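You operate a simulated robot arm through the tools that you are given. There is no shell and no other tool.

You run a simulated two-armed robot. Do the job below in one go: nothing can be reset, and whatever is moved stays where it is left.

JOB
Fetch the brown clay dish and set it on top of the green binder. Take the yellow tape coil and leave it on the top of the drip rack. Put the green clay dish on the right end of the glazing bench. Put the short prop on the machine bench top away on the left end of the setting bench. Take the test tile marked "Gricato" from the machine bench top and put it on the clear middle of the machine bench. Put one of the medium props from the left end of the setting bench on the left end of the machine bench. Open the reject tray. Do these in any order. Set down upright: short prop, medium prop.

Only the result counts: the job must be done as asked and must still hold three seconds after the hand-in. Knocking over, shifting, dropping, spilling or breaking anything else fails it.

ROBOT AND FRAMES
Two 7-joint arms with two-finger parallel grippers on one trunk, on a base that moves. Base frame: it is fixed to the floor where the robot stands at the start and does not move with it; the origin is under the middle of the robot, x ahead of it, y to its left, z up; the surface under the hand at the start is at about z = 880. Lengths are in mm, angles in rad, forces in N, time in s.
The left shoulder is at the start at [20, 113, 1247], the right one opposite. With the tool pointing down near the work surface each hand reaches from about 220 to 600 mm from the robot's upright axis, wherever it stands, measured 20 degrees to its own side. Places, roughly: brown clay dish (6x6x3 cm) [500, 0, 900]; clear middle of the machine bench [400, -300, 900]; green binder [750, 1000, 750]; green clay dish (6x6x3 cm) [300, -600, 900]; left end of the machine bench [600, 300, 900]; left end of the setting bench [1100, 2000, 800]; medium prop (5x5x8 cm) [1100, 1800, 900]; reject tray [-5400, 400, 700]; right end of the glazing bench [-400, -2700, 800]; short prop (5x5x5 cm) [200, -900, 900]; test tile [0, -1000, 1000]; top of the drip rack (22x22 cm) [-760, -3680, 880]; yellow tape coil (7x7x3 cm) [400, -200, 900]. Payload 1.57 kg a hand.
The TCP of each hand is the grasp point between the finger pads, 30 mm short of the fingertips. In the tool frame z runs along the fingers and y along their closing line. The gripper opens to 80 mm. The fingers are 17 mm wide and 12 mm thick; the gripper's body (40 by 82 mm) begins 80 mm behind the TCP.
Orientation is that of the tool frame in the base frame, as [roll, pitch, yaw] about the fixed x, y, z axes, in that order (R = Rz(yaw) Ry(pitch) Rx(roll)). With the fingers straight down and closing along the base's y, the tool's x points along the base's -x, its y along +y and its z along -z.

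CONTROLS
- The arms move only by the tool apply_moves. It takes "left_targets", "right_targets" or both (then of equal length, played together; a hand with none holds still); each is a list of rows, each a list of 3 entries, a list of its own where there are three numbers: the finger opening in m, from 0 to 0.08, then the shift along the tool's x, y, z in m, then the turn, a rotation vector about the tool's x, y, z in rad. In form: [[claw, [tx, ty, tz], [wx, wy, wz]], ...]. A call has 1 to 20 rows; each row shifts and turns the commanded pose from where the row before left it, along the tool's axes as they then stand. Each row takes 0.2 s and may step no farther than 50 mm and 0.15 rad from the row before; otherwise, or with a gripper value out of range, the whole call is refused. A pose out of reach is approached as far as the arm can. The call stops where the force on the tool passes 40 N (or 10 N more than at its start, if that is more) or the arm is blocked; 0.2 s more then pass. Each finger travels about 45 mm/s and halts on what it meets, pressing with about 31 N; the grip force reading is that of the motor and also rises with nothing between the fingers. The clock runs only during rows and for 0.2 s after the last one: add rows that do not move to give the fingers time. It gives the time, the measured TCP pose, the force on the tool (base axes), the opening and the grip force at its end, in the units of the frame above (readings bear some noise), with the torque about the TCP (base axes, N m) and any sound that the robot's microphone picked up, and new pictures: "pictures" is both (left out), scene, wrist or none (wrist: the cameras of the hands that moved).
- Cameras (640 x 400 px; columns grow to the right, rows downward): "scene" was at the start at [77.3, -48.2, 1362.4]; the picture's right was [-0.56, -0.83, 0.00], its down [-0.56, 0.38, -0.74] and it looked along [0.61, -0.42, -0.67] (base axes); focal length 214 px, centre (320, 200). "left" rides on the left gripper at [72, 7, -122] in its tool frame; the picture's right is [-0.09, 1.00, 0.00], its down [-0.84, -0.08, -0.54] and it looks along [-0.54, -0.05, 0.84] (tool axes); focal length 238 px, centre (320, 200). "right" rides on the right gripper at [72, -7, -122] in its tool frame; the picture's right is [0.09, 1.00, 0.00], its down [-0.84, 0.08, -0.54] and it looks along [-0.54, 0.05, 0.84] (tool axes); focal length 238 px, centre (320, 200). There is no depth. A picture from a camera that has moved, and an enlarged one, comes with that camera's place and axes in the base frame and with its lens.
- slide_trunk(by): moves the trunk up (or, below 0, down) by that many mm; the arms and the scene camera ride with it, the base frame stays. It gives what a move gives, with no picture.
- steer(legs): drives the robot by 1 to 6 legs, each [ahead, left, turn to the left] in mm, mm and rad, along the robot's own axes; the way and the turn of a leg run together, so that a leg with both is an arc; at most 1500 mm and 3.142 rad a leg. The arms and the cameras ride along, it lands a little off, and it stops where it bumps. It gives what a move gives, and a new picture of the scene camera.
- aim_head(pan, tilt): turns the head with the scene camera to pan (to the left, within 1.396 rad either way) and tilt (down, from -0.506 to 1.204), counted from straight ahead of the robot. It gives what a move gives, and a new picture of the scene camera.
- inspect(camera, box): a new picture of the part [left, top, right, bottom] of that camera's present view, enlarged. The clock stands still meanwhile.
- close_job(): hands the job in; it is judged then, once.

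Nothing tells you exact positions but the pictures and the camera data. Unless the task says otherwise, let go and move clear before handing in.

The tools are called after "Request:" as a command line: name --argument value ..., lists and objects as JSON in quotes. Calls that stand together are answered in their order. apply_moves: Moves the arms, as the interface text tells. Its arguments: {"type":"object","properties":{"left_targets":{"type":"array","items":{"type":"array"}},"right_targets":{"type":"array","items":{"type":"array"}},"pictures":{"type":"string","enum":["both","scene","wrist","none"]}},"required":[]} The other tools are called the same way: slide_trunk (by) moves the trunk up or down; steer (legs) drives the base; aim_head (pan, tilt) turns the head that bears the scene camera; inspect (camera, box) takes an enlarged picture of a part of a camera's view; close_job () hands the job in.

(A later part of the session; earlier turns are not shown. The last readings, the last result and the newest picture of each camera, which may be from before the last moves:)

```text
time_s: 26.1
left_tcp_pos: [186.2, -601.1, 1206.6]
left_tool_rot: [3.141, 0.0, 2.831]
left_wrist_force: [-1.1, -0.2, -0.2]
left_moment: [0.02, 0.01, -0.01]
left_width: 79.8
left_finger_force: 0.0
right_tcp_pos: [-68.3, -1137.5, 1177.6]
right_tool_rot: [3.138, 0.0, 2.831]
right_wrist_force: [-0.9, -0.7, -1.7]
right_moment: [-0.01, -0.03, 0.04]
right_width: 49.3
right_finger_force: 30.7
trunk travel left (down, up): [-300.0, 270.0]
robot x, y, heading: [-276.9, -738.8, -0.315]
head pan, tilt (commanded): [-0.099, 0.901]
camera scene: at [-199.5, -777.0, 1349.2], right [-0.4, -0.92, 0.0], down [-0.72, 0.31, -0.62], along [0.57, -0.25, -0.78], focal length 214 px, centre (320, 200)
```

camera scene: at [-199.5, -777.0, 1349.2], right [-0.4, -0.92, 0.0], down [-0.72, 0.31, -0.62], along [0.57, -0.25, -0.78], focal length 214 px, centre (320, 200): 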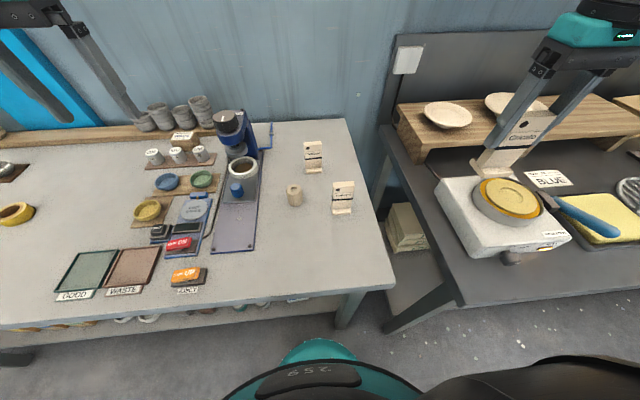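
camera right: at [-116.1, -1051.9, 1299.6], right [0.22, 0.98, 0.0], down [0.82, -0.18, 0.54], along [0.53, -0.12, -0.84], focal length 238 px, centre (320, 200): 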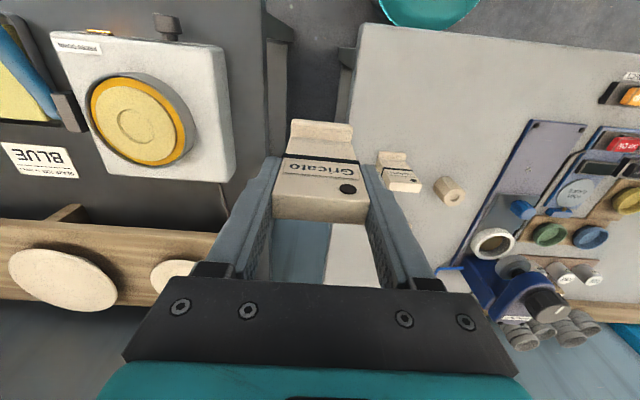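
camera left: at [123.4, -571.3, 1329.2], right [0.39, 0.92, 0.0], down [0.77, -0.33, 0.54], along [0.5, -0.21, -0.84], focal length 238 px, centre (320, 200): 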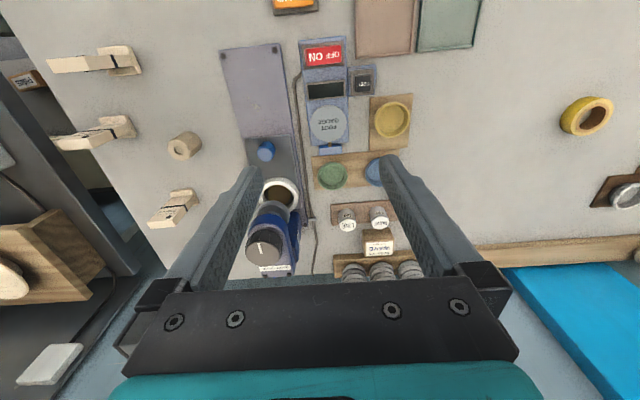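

Now the left hand goes over the short prop.

Request:
apply_moves --left_targets '[[0.08, [-0.0099, -0.0423, 0], [0, 0, 0]], [0.08, [-0.0099, -0.0423, 0], [0, 0, 0]], [0.08, [-0.0099, -0.0423, 0], [0, 0, 0]], [0.08, [-0.0099, -0.0423, 0], [0, 0, 0]], [0.08, [-0.0099, -0.0423, 0], [0, 0, 0]], [0.08, [-0.0099, -0.0423, 0], [0, 0, 0]], [0.08, [0, 0, 0.05], [0, 0, 0]], [0.08, [0, 0, 0.05], [0, 0, 0]], [0.08, [0, 0, 0.05], [0, 0, 0]], [0.08, [0, 0, 0], [0, 0, 0]]]' --pictures "wrist"

```text
time_s: 28.4
left_tcp_pos: [169.3, -858.1, 1054.8]
left_tool_rot: [3.14, 0.0, 2.832]
left_wrist_force: [-0.4, 0.3, 0.7]
left_moment: [0.02, -0.03, 0.01]
left_width: 80.2
left_finger_force: 0.0
right_tcp_pos: [-67.5, -1136.1, 1177.3]
right_tool_rot: [-3.141, -0.001, 2.831]
right_wrist_force: [-0.1, 0.2, -0.8]
right_moment: [0.02, 0.01, -0.02]
right_width: 49.7
right_finger_force: 31.1
trunk travel left (down, up): [-300.0, 270.0]
robot x, y, heading: [-273.0, -741.0, -0.311]
head pan, tilt (commanded): [-0.099, 0.901]
camera left: at [102.4, -831.2, 1178.7], right [0.39, 0.92, 0.0], down [0.77, -0.33, 0.54], along [0.5, -0.21, -0.84], focal length 238 px, centre (320, 200)
```

left: 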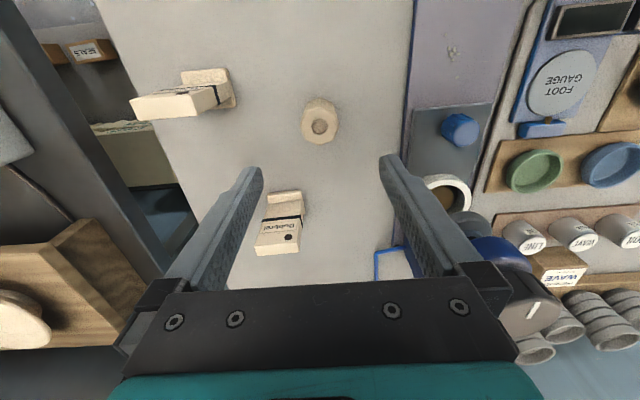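

The prop hole is nearly on the tool axis (4 mm nearer to me). Correct and descend.

Request:
apply_moves --left_targets '[[0.08, [0.004, 0.001, 0.04], [0, 0, 0]], [0.08, [0, 0, 0.05], [0, 0, 0]], [0.08, [0, 0, 0.048], [0, 0, 0]], [0.08, [0, 0, 0], [0, 0, 0]]]' --pictures "both"

```text
time_s: 29.4
left_tcp_pos: [161.6, -857.4, 919.2]
left_tool_rot: [-3.141, 0.001, 2.832]
left_wrist_force: [0.0, 1.1, -0.3]
left_moment: [0.01, -0.03, 0.0]
left_width: 80.0
left_finger_force: 0.0
right_tcp_pos: [-67.5, -1135.9, 1177.8]
right_tool_rot: [-3.139, 0.001, 2.83]
right_wrist_force: [-0.5, -0.1, -1.4]
right_moment: [0.0, 0.0, 0.02]
right_width: 49.6
right_finger_force: 30.5
trunk travel left (down, up): [-300.0, 270.0]
robot x, y, heading: [-274.7, -740.1, -0.308]
head pan, tilt (commanded): [-0.099, 0.901]
camera scene: at [-199.2, -776.0, 1349.2], right [-0.4, -0.92, 0.0], down [-0.72, 0.31, -0.62], along [0.57, -0.25, -0.78], focal length 214 px, centre (320, 200)
camera left: at [95.5, -830.2, 1041.6], right [0.39, 0.92, 0.0], down [0.77, -0.33, 0.54], along [0.5, -0.21, -0.84], focal length 238 px, centre (320, 200)
```

scene: 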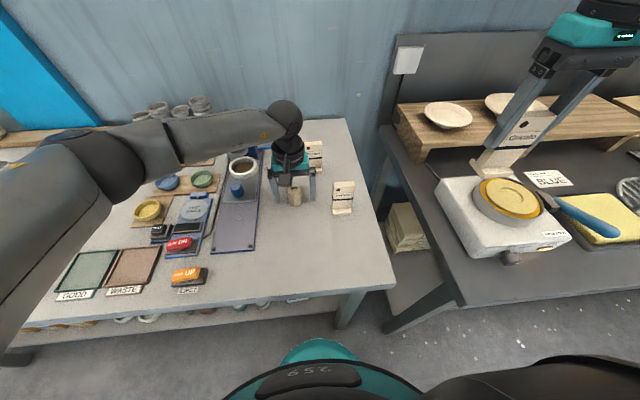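
left: 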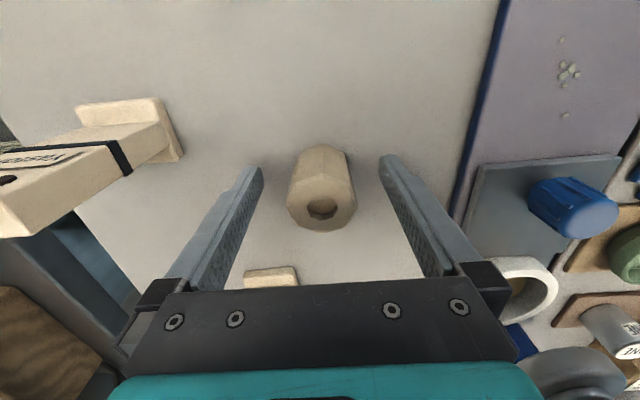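

Well centred. Closing the left gripper on the prop and lifting.

Request:
apply_moves --left_targets '[[0.08, [-0.002, 0.001, 0], [0, 0, 0]], [0.02, [0, 0, 0], [0, 0, 0]], [0.02, [0, 0, 0], [0, 0, 0]], [0.02, [0, 0, 0], [0, 0, 0]], [0.02, [0, 0, 0], [0, 0, 0]], [0.02, [0, 0, 0], [0, 0, 0]], [0.02, [0, 0, 0], [0, 0, 0]]]' --pictures "wrist"

```text
time_s: 30.9
left_tcp_pos: [163.5, -857.3, 918.7]
left_tool_rot: [-3.141, 0.0, 2.83]
left_wrist_force: [0.5, -0.9, -0.5]
left_moment: [0.02, -0.01, 0.02]
left_width: 40.7
left_finger_force: 31.2
right_tcp_pos: [-67.9, -1136.4, 1177.2]
right_tool_rot: [-3.141, 0.001, 2.832]
right_wrist_force: [-0.6, -0.1, -1.3]
right_moment: [0.01, 0.01, 0.01]
right_width: 49.4
right_finger_force: 30.4
trunk travel left (down, up): [-300.0, 270.0]
robot x, y, heading: [-277.8, -742.7, -0.312]
head pan, tilt (commanded): [-0.099, 0.901]
camera left: at [98.4, -829.7, 1041.9], right [0.39, 0.92, 0.0], down [0.77, -0.33, 0.54], along [0.5, -0.21, -0.84], focal length 238 px, centre (320, 200)
```

left: 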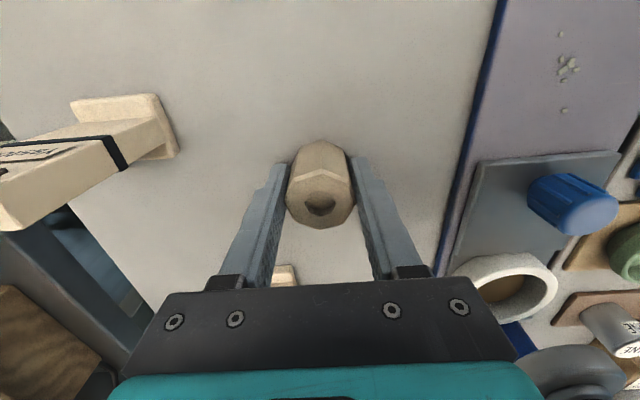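

Prop gripped (40.7 mm). Lifting it and swinging the left hand to its own side, then driving left toward the middle of the machine bench.

Request:
apply_moves --left_targets '[[0.02, [0, 0, -0.02], [0, 0, 0]], [0.02, [0, 0, -0.05], [0, 0, 0]], [0.02, [0, 0, -0.05], [0, 0, 0]], [0.02, [0, 0, -0.05], [0, 0, 0]], [0.02, [0, 0, -0.05], [0, 0, 0]], [0.02, [0, 0, -0.05], [0, 0, 0]], [0.02, [0.01, 0.045, 0], [0, 0, 0]], [0.02, [0.01, 0.045, 0], [0, 0, 0]], [0.02, [0.01, 0.045, 0], [0, 0, 0]], [0.02, [0.01, 0.045, 0], [0, 0, 0]], [0.02, [0.01, 0.045, 0], [0, 0, 0]], [0.02, [0, 0, 0], [0, 0, 0]]]' --pictures "wrist"

Request:
steer --legs '[[0, 775, 0]]'

```text
time_s: 33.5
left_tcp_pos: [185.6, -629.0, 1189.2]
left_tool_rot: [-3.141, 0.0, 2.83]
left_wrist_force: [0.8, 0.3, -1.8]
left_moment: [-0.01, 0.01, -0.01]
left_width: 40.3
left_finger_force: 31.1
right_tcp_pos: [-67.4, -1135.6, 1176.7]
right_tool_rot: [3.141, 0.0, 2.831]
right_wrist_force: [-0.6, 0.3, -1.3]
right_moment: [-0.02, -0.02, -0.01]
right_width: 49.8
right_finger_force: 30.9
trunk travel left (down, up): [-300.0, 270.0]
robot x, y, heading: [-276.7, -739.9, -0.313]
head pan, tilt (commanded): [-0.099, 0.901]
camera left: at [120.1, -600.7, 1313.7], right [0.39, 0.92, 0.0], down [0.77, -0.33, 0.54], along [0.5, -0.21, -0.84], focal length 238 px, centre (320, 200)
```

left: 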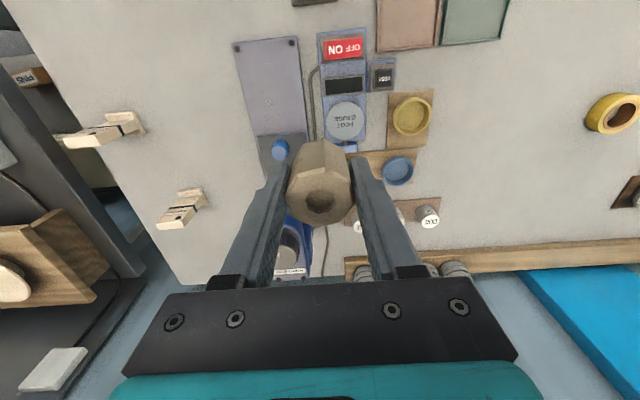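

```text
time_s: 37.7
left_tcp_pos: [413.5, 108.5, 1190.8]
left_tool_rot: [-3.141, -0.001, 2.845]
left_wrist_force: [0.1, -0.3, -1.1]
left_moment: [-0.03, 0.01, 0.0]
left_width: 38.5
left_finger_force: 31.3
right_tcp_pos: [165.5, -402.6, 1176.4]
right_tool_rot: [3.142, 0.0, 2.846]
right_wrist_force: [0.0, 0.1, -0.9]
right_moment: [-0.01, 0.02, 0.0]
right_width: 50.0
right_finger_force: 31.1
trunk travel left (down, up): [-300.0, 270.0]
robot x, y, heading: [-45.2, -9.8, -0.297]
head pan, tilt (commanded): [-0.099, 0.901]
camera scene: at [30.2, -43.9, 1349.2], right [-0.39, -0.92, 0.0], down [-0.72, 0.3, -0.62], along [0.57, -0.24, -0.78], focal length 214 px, centre (320, 200)
```

scene: 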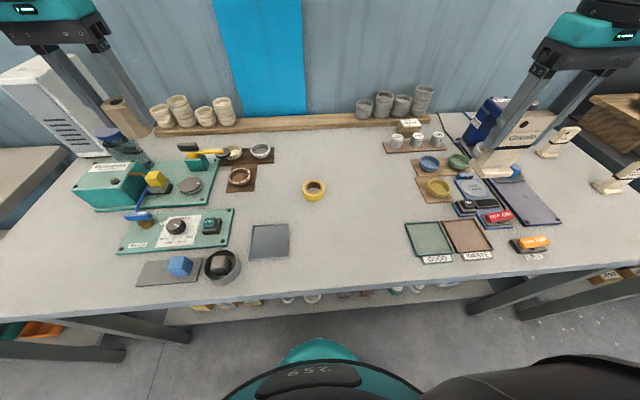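

Over the middle now. The clear centre is right of the tape coil; I bring the tile to about [400, -302] and lower it.

Request:
apply_moves --right_targets '[[0.03, [-0.0328, 0.0275, 0], [0, 0, 0]], [0.03, [-0.0328, 0.0275, 0], [0, 0, 0]], [0.03, [-0.0328, 0.0275, 0], [0, 0, 0]], [0.03, [-0.0328, 0.0275, 0], [0, 0, 0]], [0.03, [-0.0328, 0.0275, 0], [0, 0, 0]], [0.03, [-0.0328, 0.0275, 0], [0, 0, 0]], [0.03, [0, 0, 0.05], [0, 0, 0]], [0.03, [0, 0, 0.05], [0, 0, 0]], [0.03, [0, 0, 0.04], [0, 0, 0]], [0.03, [0, 0, 0], [0, 0, 0]]]' --pictures "both"

```text
time_s: 39.9
left_tcp_pos: [413.2, 109.1, 1191.1]
left_tool_rot: [-3.142, 0.001, 2.845]
left_wrist_force: [0.6, 0.0, -1.3]
left_moment: [0.02, 0.0, -0.03]
left_width: 38.2
left_finger_force: 30.7
right_tcp_pos: [352.6, -317.3, 1038.0]
right_tool_rot: [3.139, 0.001, 2.843]
right_wrist_force: [-0.2, 0.2, -1.1]
right_moment: [0.03, 0.05, -0.01]
right_width: 49.6
right_finger_force: 30.4
right hand out of reach, approached as far as the arm can: row 6, 9
trunk travel left (down, up): [-300.0, 270.0]
robot x, y, heading: [-49.8, -6.7, -0.296]
head pan, tilt (commanded): [-0.099, 0.901]
camera scene: at [30.0, -44.1, 1349.2], right [-0.39, -0.92, 0.0], down [-0.72, 0.3, -0.62], along [0.57, -0.24, -0.78], focal length 214 px, centre (320, 200)
camera right: at [282.5, -302.6, 1159.5], right [0.2, 0.98, 0.0], down [0.82, -0.17, 0.54], along [0.53, -0.11, -0.84], focal length 238 px, centre (320, 200)
```

scene: 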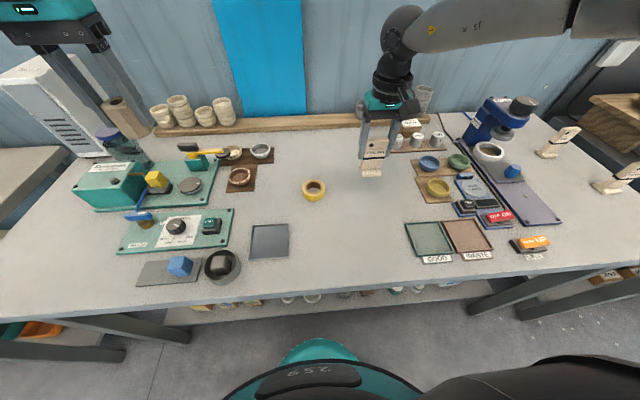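
right: 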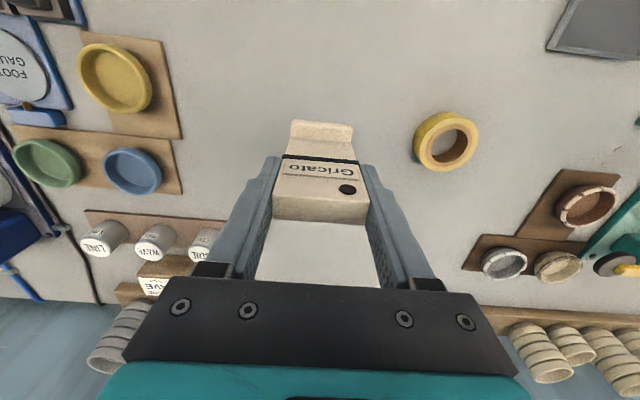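

The arm ran out of reach at about 508 mm, so I'll drive forward by 40 mm (back to my starting distance to the bench).

Request:
steer --legs '[[40, 0, -0.012]]'

Request:
apply_moves --right_targets '[[0.03, [0, 0, 0], [0, 0, 0]]]' --pictures "wrist"

```text
time_s: 40.8
left_tcp_pos: [453.6, 92.7, 1189.6]
left_tool_rot: [-3.14, -0.001, 2.833]
left_wrist_force: [-0.2, 0.5, -0.3]
left_moment: [0.0, 0.02, -0.01]
left_width: 38.1
left_finger_force: 31.1
right_tcp_pos: [387.9, -332.7, 1038.2]
right_tool_rot: [3.14, 0.001, 2.834]
right_wrist_force: [0.8, -0.6, -2.0]
right_moment: [-0.01, 0.05, 0.0]
right_width: 49.6
right_finger_force: 31.5
trunk travel left (down, up): [-300.0, 270.0]
robot x, y, heading: [-10.6, -24.5, -0.309]
head pan, tilt (commanded): [-0.099, 0.901]
camera scene: at [68.4, -57.4, 1349.1], right [-0.4, -0.92, 0.0], down [-0.72, 0.31, -0.62], along [0.57, -0.25, -0.78], focal length 214 px, centre (320, 200)
```

scene: 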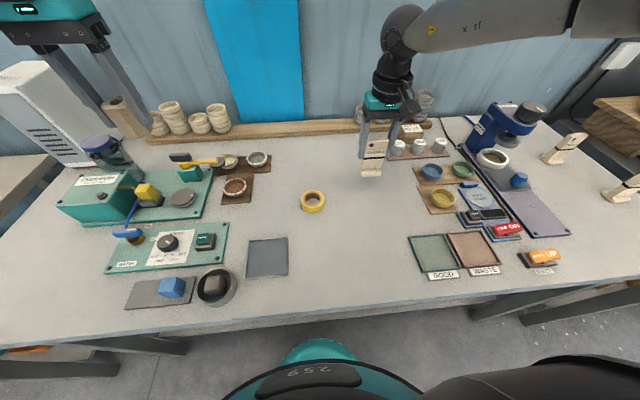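

```text
time_s: 41.2
left_tcp_pos: [452.4, 91.9, 1190.0]
left_tool_rot: [-3.14, 0.0, 2.832]
left_wrist_force: [0.8, -0.1, -1.1]
left_moment: [0.01, 0.0, 0.03]
left_width: 38.5
left_finger_force: 31.0
right_tcp_pos: [387.5, -332.2, 1038.5]
right_tool_rot: [3.141, 0.001, 2.833]
right_wrist_force: [0.2, 0.3, -0.9]
right_moment: [-0.01, 0.0, -0.02]
right_width: 49.6
right_finger_force: 31.6
trunk travel left (down, up): [-300.0, 270.0]
robot x, y, heading: [-7.5, -21.9, -0.312]
head pan, tilt (commanded): [-0.099, 0.901]
camera right: at [316.8, -318.5, 1159.7], right [0.21, 0.98, 0.0], down [0.82, -0.18, 0.54], along [0.53, -0.12, -0.84], focal length 238 px, centre (320, 200)
```

right: 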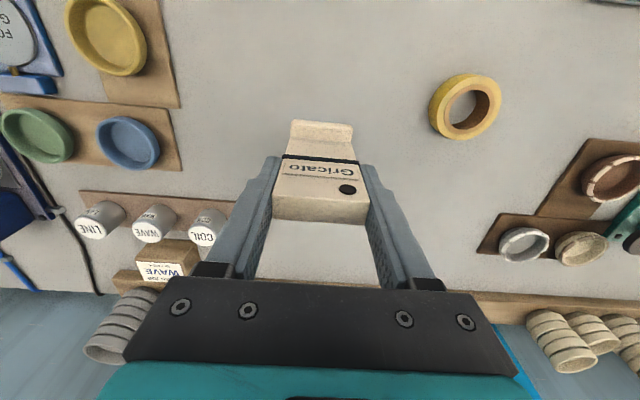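

Now shift slightly left and lower the tile.

Request:
apply_moves --right_targets '[[0.03, [-0.0047, 0.033, 0], [0, 0, 0]], [0.03, [0, 0, 0.04], [0, 0, 0]], [0.03, [0, 0, 0.03], [0, 0, 0]], [0.03, [0, 0, 0.004], [0, 0, 0]], [0.03, [0, 0, 0], [0, 0, 0]]]' --pictures "both"

```text
time_s: 42.4
left_tcp_pos: [452.8, 91.4, 1190.0]
left_tool_rot: [3.141, -0.001, 2.835]
left_wrist_force: [-0.3, 0.2, -2.1]
left_moment: [-0.02, -0.01, 0.01]
left_width: 38.2
left_finger_force: 31.2
right_tcp_pos: [357.2, -320.1, 983.1]
right_tool_rot: [3.14, 0.002, 2.833]
right_wrist_force: [0.3, 0.0, -1.7]
right_moment: [0.03, -0.03, 0.02]
right_width: 49.3
right_finger_force: 31.4
right hand out of reach, approached as far as the arm can: row 1, 2, 3
trunk travel left (down, up): [-300.0, 270.0]
robot x, y, heading: [-9.5, -21.4, -0.311]
head pan, tilt (commanded): [-0.099, 0.901]
camera scene: at [67.0, -56.8, 1349.2], right [-0.4, -0.92, 0.0], down [-0.72, 0.31, -0.62], along [0.57, -0.25, -0.78], focal length 214 px, centre (320, 200)
camera right: at [286.1, -305.8, 1105.5], right [0.21, 0.98, 0.0], down [0.82, -0.18, 0.54], along [0.53, -0.12, -0.84], focal length 238 px, centre (320, 200)
```

scene: 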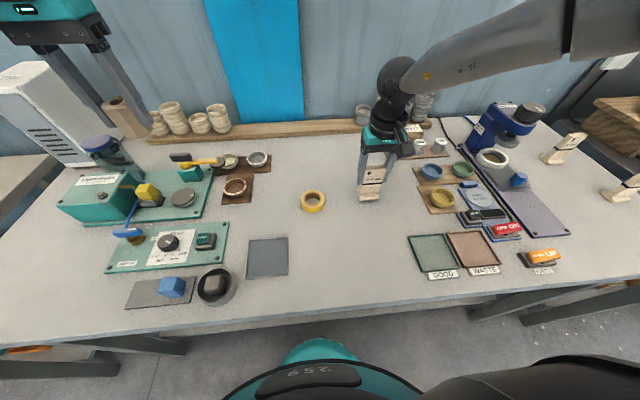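
right: 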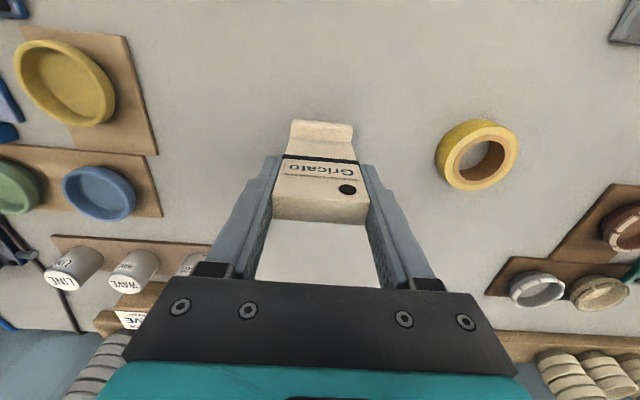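

The right arm seems stuck near some joint limit in this posture. I'll raise the hand a little and test how the reach behaves.

Request:
apply_moves --right_targets '[[0.03, [0, 0, -0.05], [0, 0, 0]], [0.03, [0, 0, -0.05], [0, 0, 0]], [0.03, [0.02, -0.03, 0], [0, 0, 0]], [0.03, [0, 0, 0], [0, 0, 0]]]' --pictures "none"

Request:
apply_moves --right_targets '[[0.03, [-0.03, 0, 0], [0, 0, 0]], [0.03, [-0.03, 0, 0], [0, 0, 0]], [0.03, [0, 0, 0], [0, 0, 0]]]' --pictures "scene"

```text
time_s: 43.4
left_tcp_pos: [452.1, 91.7, 1190.7]
left_tool_rot: [-3.139, 0.001, 2.834]
left_wrist_force: [-0.2, 0.5, -1.6]
left_moment: [-0.02, 0.01, 0.0]
left_width: 38.6
left_finger_force: 31.1
right_tcp_pos: [331.0, -339.7, 1082.1]
right_tool_rot: [3.14, 0.002, 2.835]
right_wrist_force: [0.3, -0.6, -1.8]
right_moment: [0.0, 0.0, 0.0]
right_width: 49.8
right_finger_force: 31.3
trunk travel left (down, up): [-300.0, 270.0]
robot x, y, heading: [-8.9, -24.6, -0.308]
head pan, tilt (commanded): [-0.099, 0.901]
```

```text
time_s: 44.2
left_tcp_pos: [451.9, 92.1, 1189.7]
left_tool_rot: [-3.141, -0.001, 2.833]
left_wrist_force: [0.7, 0.8, -1.2]
left_moment: [-0.01, 0.01, 0.01]
left_width: 38.6
left_finger_force: 31.4
right_tcp_pos: [386.9, -356.8, 1082.4]
right_tool_rot: [3.14, 0.003, 2.833]
right_wrist_force: [0.6, 0.3, -1.6]
right_moment: [-0.02, -0.02, 0.0]
right_width: 49.4
right_finger_force: 31.0
trunk travel left (down, up): [-300.0, 270.0]
robot x, y, heading: [-10.1, -21.4, -0.31]
head pan, tilt (commanded): [-0.099, 0.901]
camera scene: at [66.8, -56.5, 1349.2], right [-0.4, -0.92, 0.0], down [-0.72, 0.31, -0.62], along [0.57, -0.25, -0.78], focal length 214 px, centre (320, 200)
```

scene: 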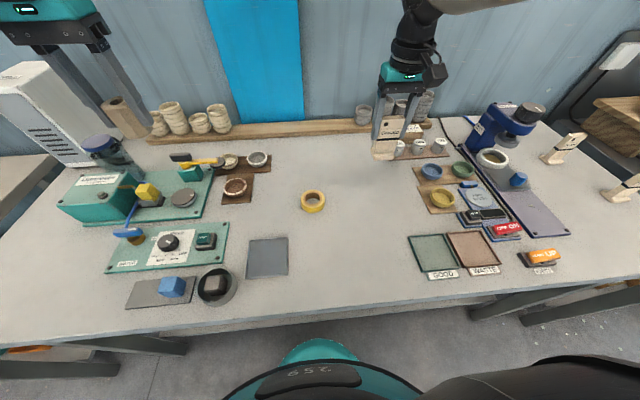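

Request:
apply_moves --right_targets '[[0.03, [0, 0.03, 0], [0, 0, 0]], [0.03, [0, 0.03, 0], [0, 0, 0]], [0.03, [0, 0, 0], [0, 0, 0]]]' --pictures "none"

Request:
apply_moves --right_targets '[[0.03, [0, 0, 0.03], [0, 0, 0]], [0.03, [0, 0, 0.03], [0, 0, 0]], [0.03, [0, 0, 0], [0, 0, 0]]]' --pictures "none"

```text
time_s: 45.0
left_tcp_pos: [451.9, 91.8, 1191.0]
left_tool_rot: [3.141, 0.0, 2.832]
left_wrist_force: [-0.4, 0.1, -1.1]
left_moment: [0.01, -0.01, 0.01]
left_width: 38.6
left_finger_force: 31.0
right_tcp_pos: [391.7, -307.1, 1085.8]
right_tool_rot: [3.138, 0.004, 2.831]
right_wrist_force: [0.6, 0.6, -1.3]
right_moment: [0.02, -0.02, -0.01]
right_width: 49.9
right_finger_force: 31.1
right hand out of reach, approached as far as the arm can: row 2
trunk travel left (down, up): [-300.0, 270.0]
robot x, y, heading: [-10.1, -20.0, -0.305]
head pan, tilt (commanded): [-0.099, 0.901]
```

```text
time_s: 45.8
left_tcp_pos: [452.2, 91.4, 1191.5]
left_tool_rot: [-3.141, 0.002, 2.834]
left_wrist_force: [-0.3, 0.5, -0.8]
left_moment: [0.0, -0.02, 0.03]
left_width: 38.7
left_finger_force: 31.0
right_tcp_pos: [377.3, -312.6, 1030.0]
right_tool_rot: [3.139, 0.001, 2.834]
right_wrist_force: [0.0, -0.5, -1.8]
right_moment: [0.0, -0.02, 0.01]
right_width: 49.4
right_finger_force: 31.2
right hand out of reach, approached as far as the arm can: row 1, 2
trunk travel left (down, up): [-300.0, 270.0]
robot x, y, heading: [-5.9, -21.5, -0.31]
head pan, tilt (commanded): [-0.099, 0.901]
```

The right arm is limited toward the midline; it works best about 20–25° out to its own side. I shift the base left so the target is more to the right of me.

Request:
steer --legs '[[0, 70, 0]]'

Request:
apply_moves --right_targets '[[0.03, [0, -0.04, 0], [0, 0, 0]], [0.03, [-0.01, -0.01, 0], [0, 0, 0]], [0.03, [-0.01, 0, 0], [0, 0, 0]], [0.03, [0, 0, 0.03], [0, 0, 0]], [0.03, [0, 0, 0], [0, 0, 0]]]' --pictures "none"

```text
time_s: 46.8
left_tcp_pos: [473.2, 158.9, 1189.8]
left_tool_rot: [-3.14, 0.0, 2.833]
left_wrist_force: [0.3, 0.7, -2.3]
left_moment: [-0.02, -0.04, 0.0]
left_width: 38.5
left_finger_force: 31.3
right_tcp_pos: [399.1, -246.8, 1030.3]
right_tool_rot: [3.138, 0.001, 2.829]
right_wrist_force: [-0.3, 0.0, -1.6]
right_moment: [-0.01, -0.01, 0.02]
right_width: 49.7
right_finger_force: 30.8
trunk travel left (down, up): [-300.0, 270.0]
robot x, y, heading: [8.8, 44.1, -0.309]
head pan, tilt (commanded): [-0.099, 0.901]
camera scene: at [88.3, 9.9, 1349.2], right [-0.4, -0.92, 0.0], down [-0.72, 0.31, -0.62], along [0.57, -0.25, -0.78], focal length 214 px, centre (320, 200)
```

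scene: 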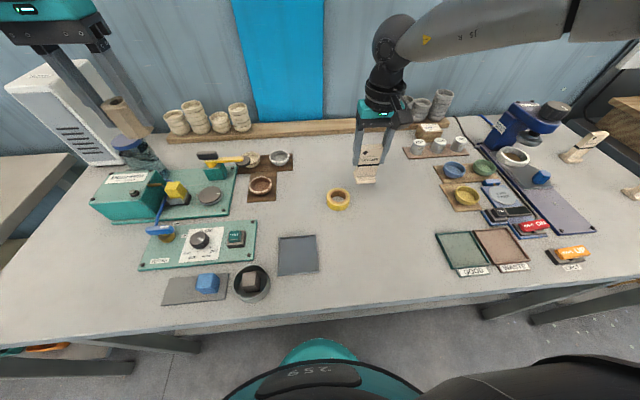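

```text
time_s: 48.0
left_tcp_pos: [472.3, 155.4, 1190.8]
left_tool_rot: [3.142, 0.0, 2.831]
left_wrist_force: [0.0, 0.2, -1.8]
left_moment: [-0.03, -0.01, 0.02]
left_width: 38.5
left_finger_force: 30.9
right_tcp_pos: [400.9, -300.3, 999.8]
right_tool_rot: [3.14, 0.004, 2.831]
right_wrist_force: [-0.3, 0.0, -0.7]
right_moment: [-0.01, 0.03, -0.01]
right_width: 49.4
right_finger_force: 30.7
trunk travel left (down, up): [-300.0, 270.0]
robot x, y, heading: [12.9, 42.0, -0.31]
head pan, tilt (commanded): [-0.099, 0.901]
```

That works. Lowering the tile to the bench now.

Request:
apply_moves --right_targets '[[0.03, [0, 0, 0.02], [0, 0, 0]], [0.03, [0, 0, 0.018], [0, 0, 0]], [0.03, [0, 0, 0.002], [0, 0, 0]], [0.03, [0, 0, 0], [0, 0, 0]]]' --pictures "wrist"

```text
time_s: 49.0
left_tcp_pos: [472.1, 156.8, 1190.0]
left_tool_rot: [3.141, 0.001, 2.833]
left_wrist_force: [0.6, 0.2, 0.0]
left_moment: [0.0, 0.02, 0.01]
left_width: 38.5
left_finger_force: 30.6
right_tcp_pos: [385.0, -303.1, 970.9]
right_tool_rot: [3.139, 0.006, 2.831]
right_wrist_force: [0.2, -0.3, -0.8]
right_moment: [-0.01, 0.01, 0.0]
right_width: 49.8
right_finger_force: 31.1
right hand out of reach, approached as far as the arm can: row 1, 2
trunk travel left (down, up): [-300.0, 270.0]
robot x, y, heading: [8.9, 43.2, -0.31]
head pan, tilt (commanded): [-0.099, 0.901]
camera right: at [313.6, -289.7, 1092.6], right [0.22, 0.98, 0.0], down [0.82, -0.18, 0.55], along [0.53, -0.12, -0.84], focal length 238 px, centre (320, 200)
```

right: 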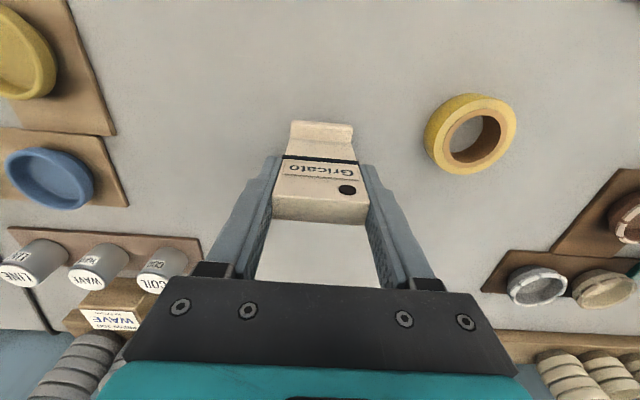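

Good position at [385, -303]; I'll lower the last 12 mm with the trunk, which also brings the shoulders lower.

Request:
slide_trunk --by -11.5

```text
time_s: 49.6
left_tcp_pos: [472.8, 156.3, 1178.9]
left_tool_rot: [3.141, 0.001, 2.834]
left_wrist_force: [0.5, -0.7, -1.4]
left_moment: [-0.01, 0.0, -0.03]
left_width: 38.4
left_finger_force: 31.0
right_tcp_pos: [384.6, -302.0, 959.6]
right_tool_rot: [3.138, 0.006, 2.831]
right_wrist_force: [-1.4, 0.8, -1.2]
right_moment: [-0.05, 0.0, -0.01]
right_width: 49.4
right_finger_force: 31.0
trunk travel left (down, up): [-289.0, 281.0]
robot x, y, heading: [9.6, 44.8, -0.313]
head pan, tilt (commanded): [-0.099, 0.901]
```

Request:
slide_trunk --by -1.2

Request:
inspect --camera "right" --box '[240, 90, 420, 240]'

Request:
inspect --camera "scene" --box '[320, 100, 440, 200]'

```text
time_s: 50.1
left_tcp_pos: [473.0, 157.0, 1178.0]
left_tool_rot: [3.141, -0.001, 2.831]
left_wrist_force: [-0.2, 0.1, -1.0]
left_moment: [0.03, 0.0, 0.02]
left_width: 38.3
left_finger_force: 31.2
right_tcp_pos: [384.8, -303.2, 958.4]
right_tool_rot: [3.138, 0.006, 2.831]
right_wrist_force: [-0.5, 0.5, -0.1]
right_moment: [-0.01, 0.05, -0.04]
right_width: 49.7
right_finger_force: 30.8
trunk travel left (down, up): [-287.0, 283.0]
robot x, y, heading: [8.7, 42.5, -0.309]
head pan, tilt (commanded): [-0.099, 0.901]
```

```text
2.67 times, centred on (330, 165) of right
camera zoom: at [313.7, -289.6, 1080.2], right [0.22, 0.98, 0.0], down [0.82, -0.18, 0.55], along [0.53, -0.12, -0.84], focal length 636 px, centre (293, 293)
```

zoom: 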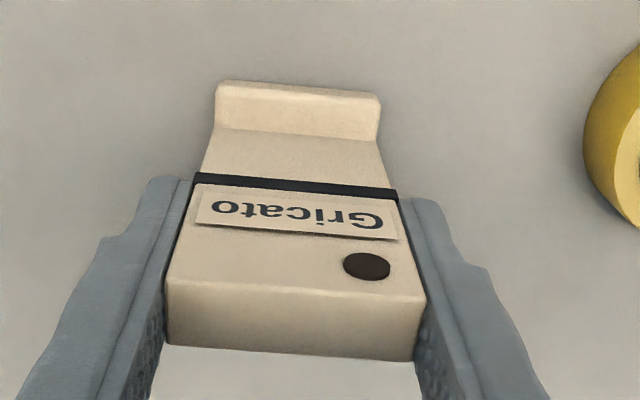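

```text
4.00 times, centred on (380, 150) of scene
camera zoom: at [87.9, 8.9, 1336.5], right [-0.4, -0.92, 0.0], down [-0.72, 0.31, -0.62], along [0.57, -0.25, -0.78], focal length 858 px, centre (80, 400)
```

zoom: 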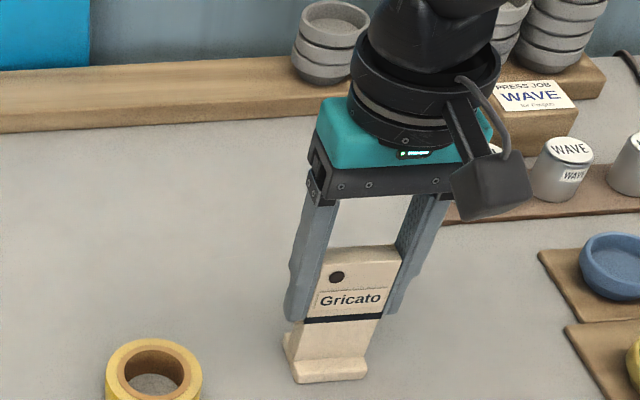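

Request:
slide_trunk --by -1.0

```text
time_s: 50.6
left_tcp_pos: [471.8, 156.2, 1177.2]
left_tool_rot: [3.141, 0.0, 2.832]
left_wrist_force: [0.2, -0.3, -0.3]
left_moment: [0.02, 0.0, -0.02]
left_width: 38.7
left_finger_force: 30.6
right_tcp_pos: [384.4, -303.6, 957.4]
right_tool_rot: [3.138, 0.006, 2.831]
right_wrist_force: [-2.3, -0.4, 7.6]
right_moment: [-0.2, 0.31, 0.02]
right_width: 49.4
right_finger_force: 30.6
trunk travel left (down, up): [-286.0, 284.0]
robot x, y, heading: [8.6, 39.0, -0.31]
head pan, tilt (commanded): [-0.099, 0.901]
```

Contact felt. Opening the right gripper and rising clear of the tile.

Request:
apply_moves --right_targets '[[0.07, [0, 0, 0], [0, 0, 0]], [0.07, [0, 0, 0], [0, 0, 0]], [0.07, [0, 0, 0], [0, 0, 0]], [0.07, [0, 0, -0.03], [0, 0, 0]], [0.07, [0, 0, -0.05], [0, 0, 0]], [0.07, [0, 0, -0.05], [0, 0, 0]], [0.07, [0, 0, -0.05], [0, 0, 0]], [0.08, [0, 0, 0], [0, 0, 0]]]' --pictures "both"

```text
time_s: 52.4
left_tcp_pos: [473.1, 156.6, 1176.7]
left_tool_rot: [3.141, -0.001, 2.831]
left_wrist_force: [-1.1, -0.9, -1.2]
left_moment: [-0.01, -0.02, 0.0]
left_width: 38.3
left_finger_force: 31.4
right_tcp_pos: [383.0, -303.1, 1136.1]
right_tool_rot: [3.138, 0.006, 2.831]
right_wrist_force: [0.1, 0.8, 0.2]
right_moment: [0.03, 0.01, -0.02]
right_width: 80.3
right_finger_force: 0.1
trunk travel left (down, up): [-286.0, 284.0]
robot x, y, heading: [12.4, 44.0, -0.307]
head pan, tilt (commanded): [-0.099, 0.901]
camera scene: at [88.1, 8.8, 1335.5], right [-0.4, -0.92, 0.0], down [-0.72, 0.31, -0.62], along [0.57, -0.25, -0.78], focal length 214 px, centre (320, 200)
camera right: at [312.1, -289.7, 1257.9], right [0.22, 0.98, 0.0], down [0.82, -0.18, 0.55], along [0.53, -0.12, -0.84], focal length 238 px, centre (320, 200)
```

scene: 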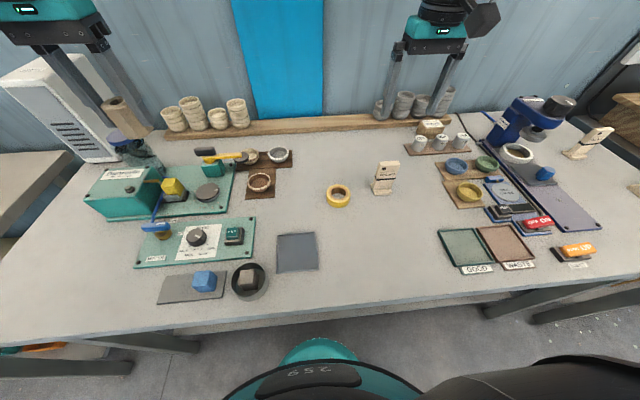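
right: 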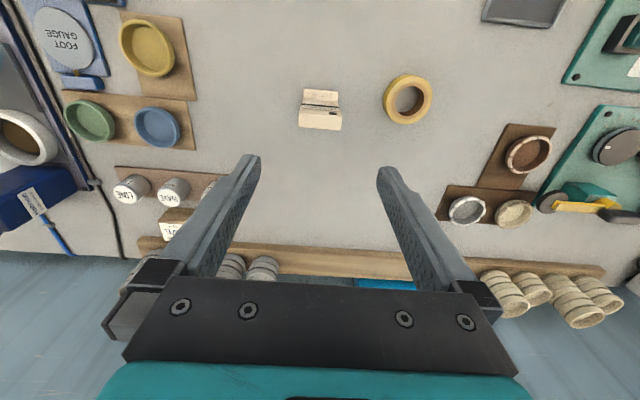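

The tile stands at the middle. Next is the brown dish, but first I look to the left to check the white box near the bench's left end and the path.

Request:
aim_head --pan 0.5 --tilt 0.6

Request:
aim_head --pan 1.1 --tilt 0.6

```text
time_s: 53.4
left_tcp_pos: [474.2, 157.8, 1177.4]
left_tool_rot: [-3.141, 0.001, 2.834]
left_wrist_force: [0.6, 0.2, -1.1]
left_moment: [-0.03, 0.01, 0.01]
left_width: 38.0
left_finger_force: 31.3
right_tcp_pos: [383.3, -302.9, 1135.4]
right_tool_rot: [3.14, 0.005, 2.831]
right_wrist_force: [-0.4, 0.2, -0.1]
right_moment: [0.03, 0.01, 0.01]
right_width: 79.9
right_finger_force: 0.0
trunk travel left (down, up): [-286.0, 284.0]
robot x, y, heading: [8.3, 42.5, -0.309]
head pan, tilt (commanded): [0.499, 0.6]
camera scene: at [105.5, 55.5, 1360.3], right [0.19, -0.98, 0.0], down [-0.56, -0.11, -0.82], along [0.81, 0.15, -0.57], focal length 214 px, centre (320, 200)
```

scene: 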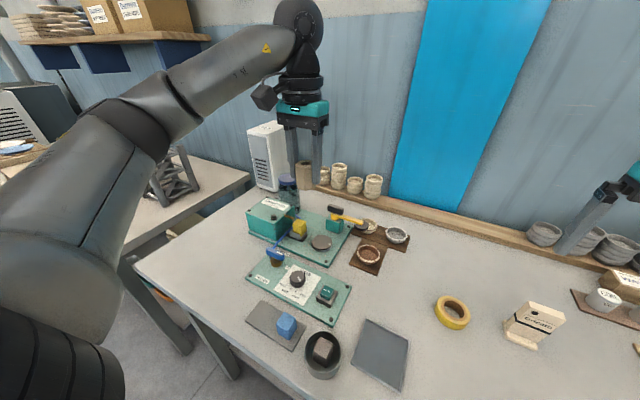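

```text
time_s: 54.4
left_tcp_pos: [473.4, 156.0, 1175.6]
left_tool_rot: [3.142, 0.001, 2.833]
left_wrist_force: [0.1, 0.2, -1.4]
left_moment: [0.01, 0.0, -0.01]
left_width: 38.2
left_finger_force: 31.1
right_tcp_pos: [383.4, -303.7, 1136.1]
right_tool_rot: [3.138, 0.006, 2.831]
right_wrist_force: [0.7, -0.4, -0.1]
right_moment: [0.0, -0.02, 0.0]
right_width: 80.2
right_finger_force: 0.0
trunk travel left (down, up): [-286.0, 284.0]
robot x, y, heading: [8.5, 44.8, -0.309]
head pan, tilt (commanded): [1.1, 0.6]
camera scene: at [80.9, 101.7, 1360.3], right [0.71, -0.7, 0.0], down [-0.4, -0.4, -0.83], along [0.58, 0.59, -0.56], focal length 214 px, centre (320, 200)
```

scene: 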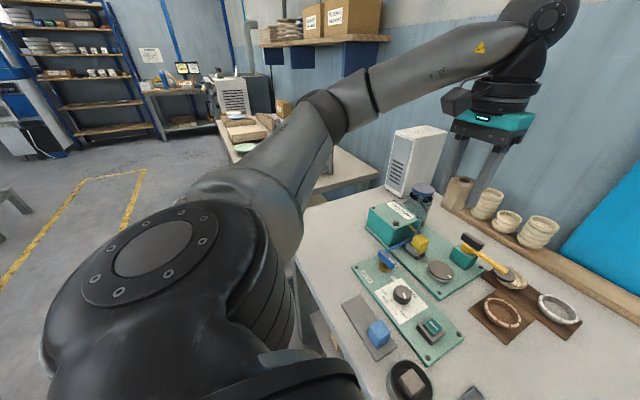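

I raise and retract the left hand (holding the prop), then drive left so the brown dish lies on my right hand's side.

Request:
apply_moves --left_targets '[[0.02, [0, 0, -0.05], [0, 0, 0]], [0.02, [0, 0, -0.05], [0, 0, 0]], [0.02, [0.05, 0, 0], [0, 0, 0]], [0.02, [0.05, 0, 0], [0, 0, 0]], [0.02, [0, 0, 0], [0, 0, 0]]]' --right_targets '[[0.08, [0, 0, -0.05], [0, 0, 0]], [0.08, [0, 0, 0], [0, 0, 0]], [0.08, [0, 0, 0], [0, 0, 0]], [0.08, [0, 0, 0], [0, 0, 0]], [0.08, [0, 0, 0], [0, 0, 0]]]' --pictures "none"

Request:
steer --legs '[[0, 320, 0]]'

Request:
aim_head --pan -0.1 --tilt 0.8

```text
time_s: 55.6
left_tcp_pos: [379.3, 186.3, 1273.8]
left_tool_rot: [-3.141, -0.002, 2.833]
left_wrist_force: [-0.3, 0.3, -1.0]
left_moment: [-0.01, -0.02, 0.01]
left_width: 38.2
left_finger_force: 31.0
right_tcp_pos: [384.1, -303.4, 1184.4]
right_tool_rot: [3.138, 0.005, 2.831]
right_wrist_force: [0.6, -0.4, 0.8]
right_moment: [-0.03, 0.02, -0.01]
right_width: 79.8
right_finger_force: 0.0
trunk travel left (down, up): [-286.0, 284.0]
robot x, y, heading: [15.4, 42.6, -0.306]
head pan, tilt (commanded): [1.1, 0.6]
```

```text
time_s: 57.8
left_tcp_pos: [478.0, 493.9, 1275.1]
left_tool_rot: [3.142, 0.0, 2.829]
left_wrist_force: [0.3, 0.0, -0.9]
left_moment: [-0.04, 0.01, -0.01]
left_width: 38.3
left_finger_force: 31.2
right_tcp_pos: [482.4, 4.9, 1186.7]
right_tool_rot: [3.139, 0.005, 2.83]
right_wrist_force: [-0.3, 0.0, 1.1]
right_moment: [-0.03, 0.02, 0.02]
right_width: 79.9
right_finger_force: 0.1
trunk travel left (down, up): [-286.0, 284.0]
robot x, y, heading: [112.1, 351.1, -0.315]
head pan, tilt (commanded): [1.1, 0.6]
camera scene: at [179.9, 409.9, 1360.3], right [0.71, -0.71, 0.0], down [-0.4, -0.4, -0.82], along [0.58, 0.58, -0.57], focal length 214 px, centre (320, 200)
```

scene: 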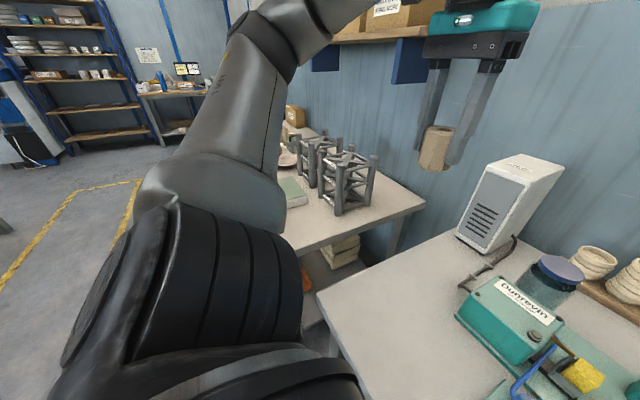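

```text
time_s: 59.1
left_tcp_pos: [478.0, 494.2, 1275.8]
left_tool_rot: [-3.141, 0.0, 2.83]
left_wrist_force: [0.4, 0.8, -0.6]
left_moment: [0.03, -0.02, 0.01]
left_width: 38.2
left_finger_force: 30.9
right_tcp_pos: [482.0, 4.9, 1185.4]
right_tool_rot: [3.138, 0.005, 2.829]
right_wrist_force: [0.6, -0.7, -0.4]
right_moment: [0.01, 0.04, 0.03]
right_width: 79.9
right_finger_force: 0.1
trunk travel left (down, up): [-286.0, 284.0]
robot x, y, heading: [109.9, 351.2, -0.31]
head pan, tilt (commanded): [-0.099, 0.799]
camera scene: at [191.3, 314.4, 1343.4], right [-0.4, -0.92, 0.0], down [-0.66, 0.29, -0.7], along [0.64, -0.28, -0.72], focal length 214 px, centre (320, 200)
```

scene: 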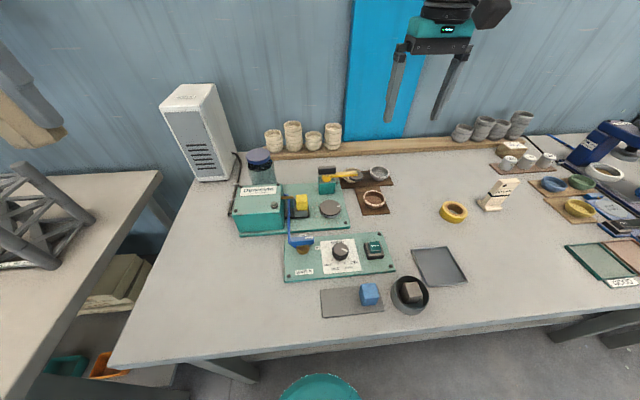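

The brown dish is at about [529, 0]. I lower the trunk to improve reach near the surface, then move the right hand over the dish.

Request:
slide_trunk --by -190

Request:
apply_moves --right_targets '[[0.08, [-0.023, 0.0053, 0], [0, 0, 0]], [0.08, [-0.023, 0.0053, 0], [0, 0, 0]], [0.08, [0, 0, 0], [0, 0, 0]]]' --pictures "both"

```text
time_s: 61.2
left_tcp_pos: [476.6, 493.4, 1084.5]
left_tool_rot: [3.14, 0.0, 2.831]
left_wrist_force: [-0.6, -0.5, -0.8]
left_moment: [-0.02, -0.02, 0.02]
left_width: 38.1
left_finger_force: 31.0
right_tcp_pos: [483.1, 5.2, 995.6]
right_tool_rot: [3.14, 0.005, 2.828]
right_wrist_force: [0.0, -0.9, 0.4]
right_moment: [-0.02, -0.01, -0.02]
right_width: 80.0
right_finger_force: 0.1
trunk travel left (down, up): [-96.0, 474.0]
robot x, y, heading: [113.0, 354.6, -0.309]
head pan, tilt (commanded): [-0.099, 0.799]
```

```text
time_s: 62.0
left_tcp_pos: [476.6, 493.7, 1085.1]
left_tool_rot: [3.14, -0.001, 2.829]
left_wrist_force: [0.7, 0.6, -0.9]
left_moment: [0.02, -0.02, 0.02]
left_width: 38.6
left_finger_force: 31.1
right_tcp_pos: [522.7, -1.3, 993.8]
right_tool_rot: [3.137, 0.003, 2.828]
right_wrist_force: [-0.1, 0.0, 0.0]
right_moment: [0.02, 0.01, -0.01]
right_width: 79.8
right_finger_force: 0.1
right hand out of reach, approached as far as the arm can: row 2
trunk travel left (down, up): [-96.0, 474.0]
robot x, y, heading: [112.9, 354.1, -0.318]
head pan, tilt (commanded): [-0.099, 0.799]
camera scene: at [191.4, 314.3, 1153.4], right [-0.4, -0.92, 0.0], down [-0.66, 0.29, -0.7], along [0.64, -0.28, -0.72], focal length 214 px, centre (320, 200)
camera right: at [451.1, 12.9, 1115.6], right [0.22, 0.98, 0.0], down [0.82, -0.19, 0.55], along [0.53, -0.12, -0.84], focal length 238 px, centre (320, 200)
```

scene: 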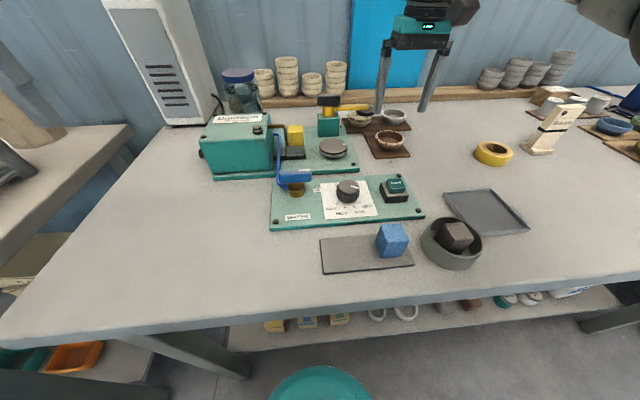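
right: 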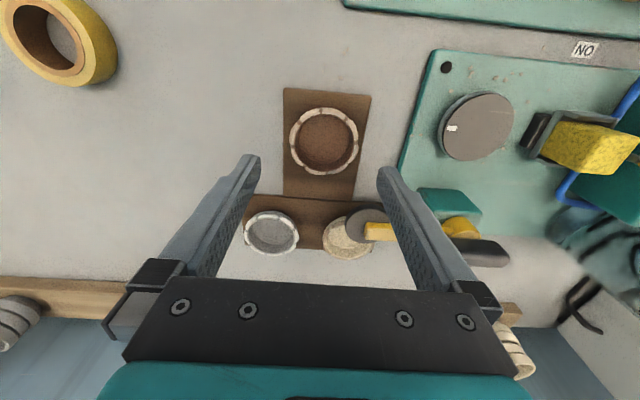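

The dish is a few mm off the tool axis. I correct and descend with the trunk.

Request:
apply_moves --right_targets '[[0.08, [0.004, 0.003, 0], [0, 0, 0]], [0.08, [0, 0, 0], [0, 0, 0]]]' --pictures "none"

Request:
slide_trunk --by -60

Request:
inspect --camera "right" --box '[200, 80, 440, 260]'

```text
time_s: 62.6
left_tcp_pos: [477.3, 493.1, 1085.1]
left_tool_rot: [3.141, 0.001, 2.83]
left_wrist_force: [0.4, 0.1, -1.3]
left_moment: [0.02, 0.02, -0.02]
left_width: 38.4
left_finger_force: 31.3
right_tcp_pos: [518.5, 3.2, 992.8]
right_tool_rot: [3.137, 0.005, 2.828]
right_wrist_force: [-0.4, 0.0, -0.5]
right_moment: [-0.01, -0.01, -0.03]
right_width: 80.1
right_finger_force: 0.0
trunk travel left (down, up): [-96.0, 474.0]
robot x, y, heading: [103.6, 349.7, -0.306]
head pan, tilt (commanded): [-0.099, 0.799]
```

```text
time_s: 63.6
left_tcp_pos: [478.7, 494.0, 1025.0]
left_tool_rot: [-3.141, 0.0, 2.829]
left_wrist_force: [0.1, 0.4, -1.6]
left_moment: [-0.03, 0.01, 0.02]
left_width: 38.3
left_finger_force: 31.2
right_tcp_pos: [519.0, 2.4, 935.4]
right_tool_rot: [3.137, 0.005, 2.83]
right_wrist_force: [0.2, 0.6, 0.7]
right_moment: [0.01, 0.01, 0.01]
right_width: 80.3
right_finger_force: 0.1
trunk travel left (down, up): [-36.0, 534.0]
robot x, y, heading: [107.8, 352.0, -0.31]
head pan, tilt (commanded): [-0.099, 0.799]
```

```text
2.22 times, centred on (320, 170) of right
camera zoom: at [447.8, 17.2, 1055.8], right [0.22, 0.98, 0.0], down [0.82, -0.19, 0.55], along [0.53, -0.12, -0.84], focal length 530 px, centre (320, 267)
```

zoom: 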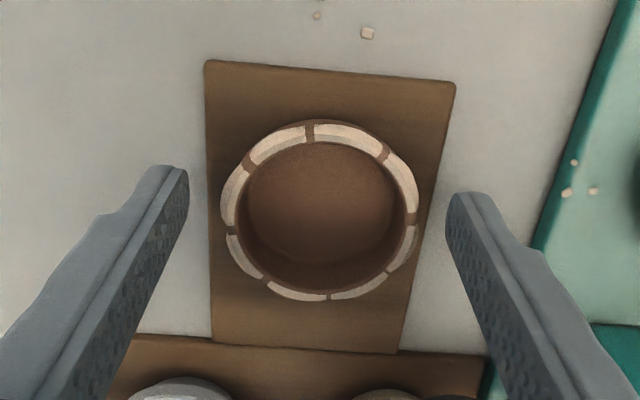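

Centred well. Descend 17 mm more and close.

Request:
slide_trunk --by -17

Request:
apply_moves --right_targets '[[0.04, [0, 0, 0], [0, 0, 0]], [0.04, [0, 0, 0], [0, 0, 0]], [0.04, [0, 0, 0], [0, 0, 0]], [0.04, [0, 0, 0], [0, 0, 0]], [0.04, [0, 0, 0], [0, 0, 0]]]' --pictures "wrist"

```text
time_s: 64.3
left_tcp_pos: [478.5, 494.7, 1006.4]
left_tool_rot: [3.141, 0.0, 2.83]
left_wrist_force: [0.2, 0.2, -0.8]
left_moment: [0.05, -0.02, 0.0]
left_width: 38.6
left_finger_force: 30.8
right_tcp_pos: [520.0, 3.3, 917.4]
right_tool_rot: [3.137, 0.006, 2.828]
right_wrist_force: [-0.1, -0.1, 0.0]
right_moment: [-0.04, -0.01, -0.03]
right_width: 80.0
right_finger_force: 0.0
trunk travel left (down, up): [-19.0, 551.0]
robot x, y, heading: [113.6, 347.9, -0.311]
head pan, tilt (commanded): [-0.099, 0.799]
```

```text
time_s: 65.5
left_tcp_pos: [477.8, 492.0, 1007.5]
left_tool_rot: [3.142, 0.0, 2.83]
left_wrist_force: [0.6, -0.8, -2.0]
left_moment: [0.0, -0.02, -0.04]
left_width: 38.3
left_finger_force: 31.0
right_tcp_pos: [519.0, 2.7, 917.6]
right_tool_rot: [3.138, 0.005, 2.828]
right_wrist_force: [0.7, 0.4, 0.1]
right_moment: [0.03, -0.01, 0.0]
right_width: 58.2
right_finger_force: 31.1
trunk travel left (down, up): [-19.0, 551.0]
robot x, y, heading: [109.9, 352.9, -0.312]
head pan, tilt (commanded): [-0.099, 0.799]
camera right: at [448.0, 17.3, 1038.8], right [0.22, 0.98, 0.0], down [0.82, -0.18, 0.55], along [0.53, -0.12, -0.84], focal length 238 px, centre (320, 200)
```

right: 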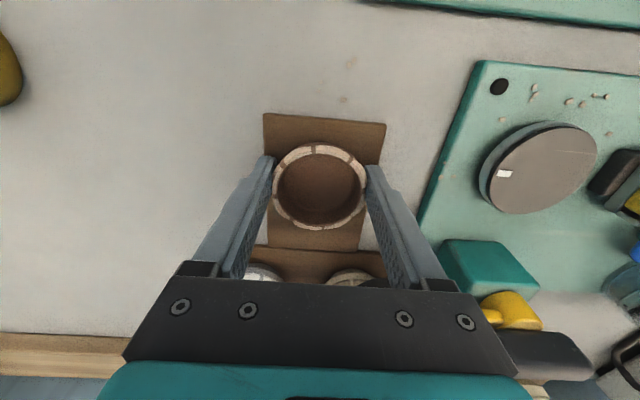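

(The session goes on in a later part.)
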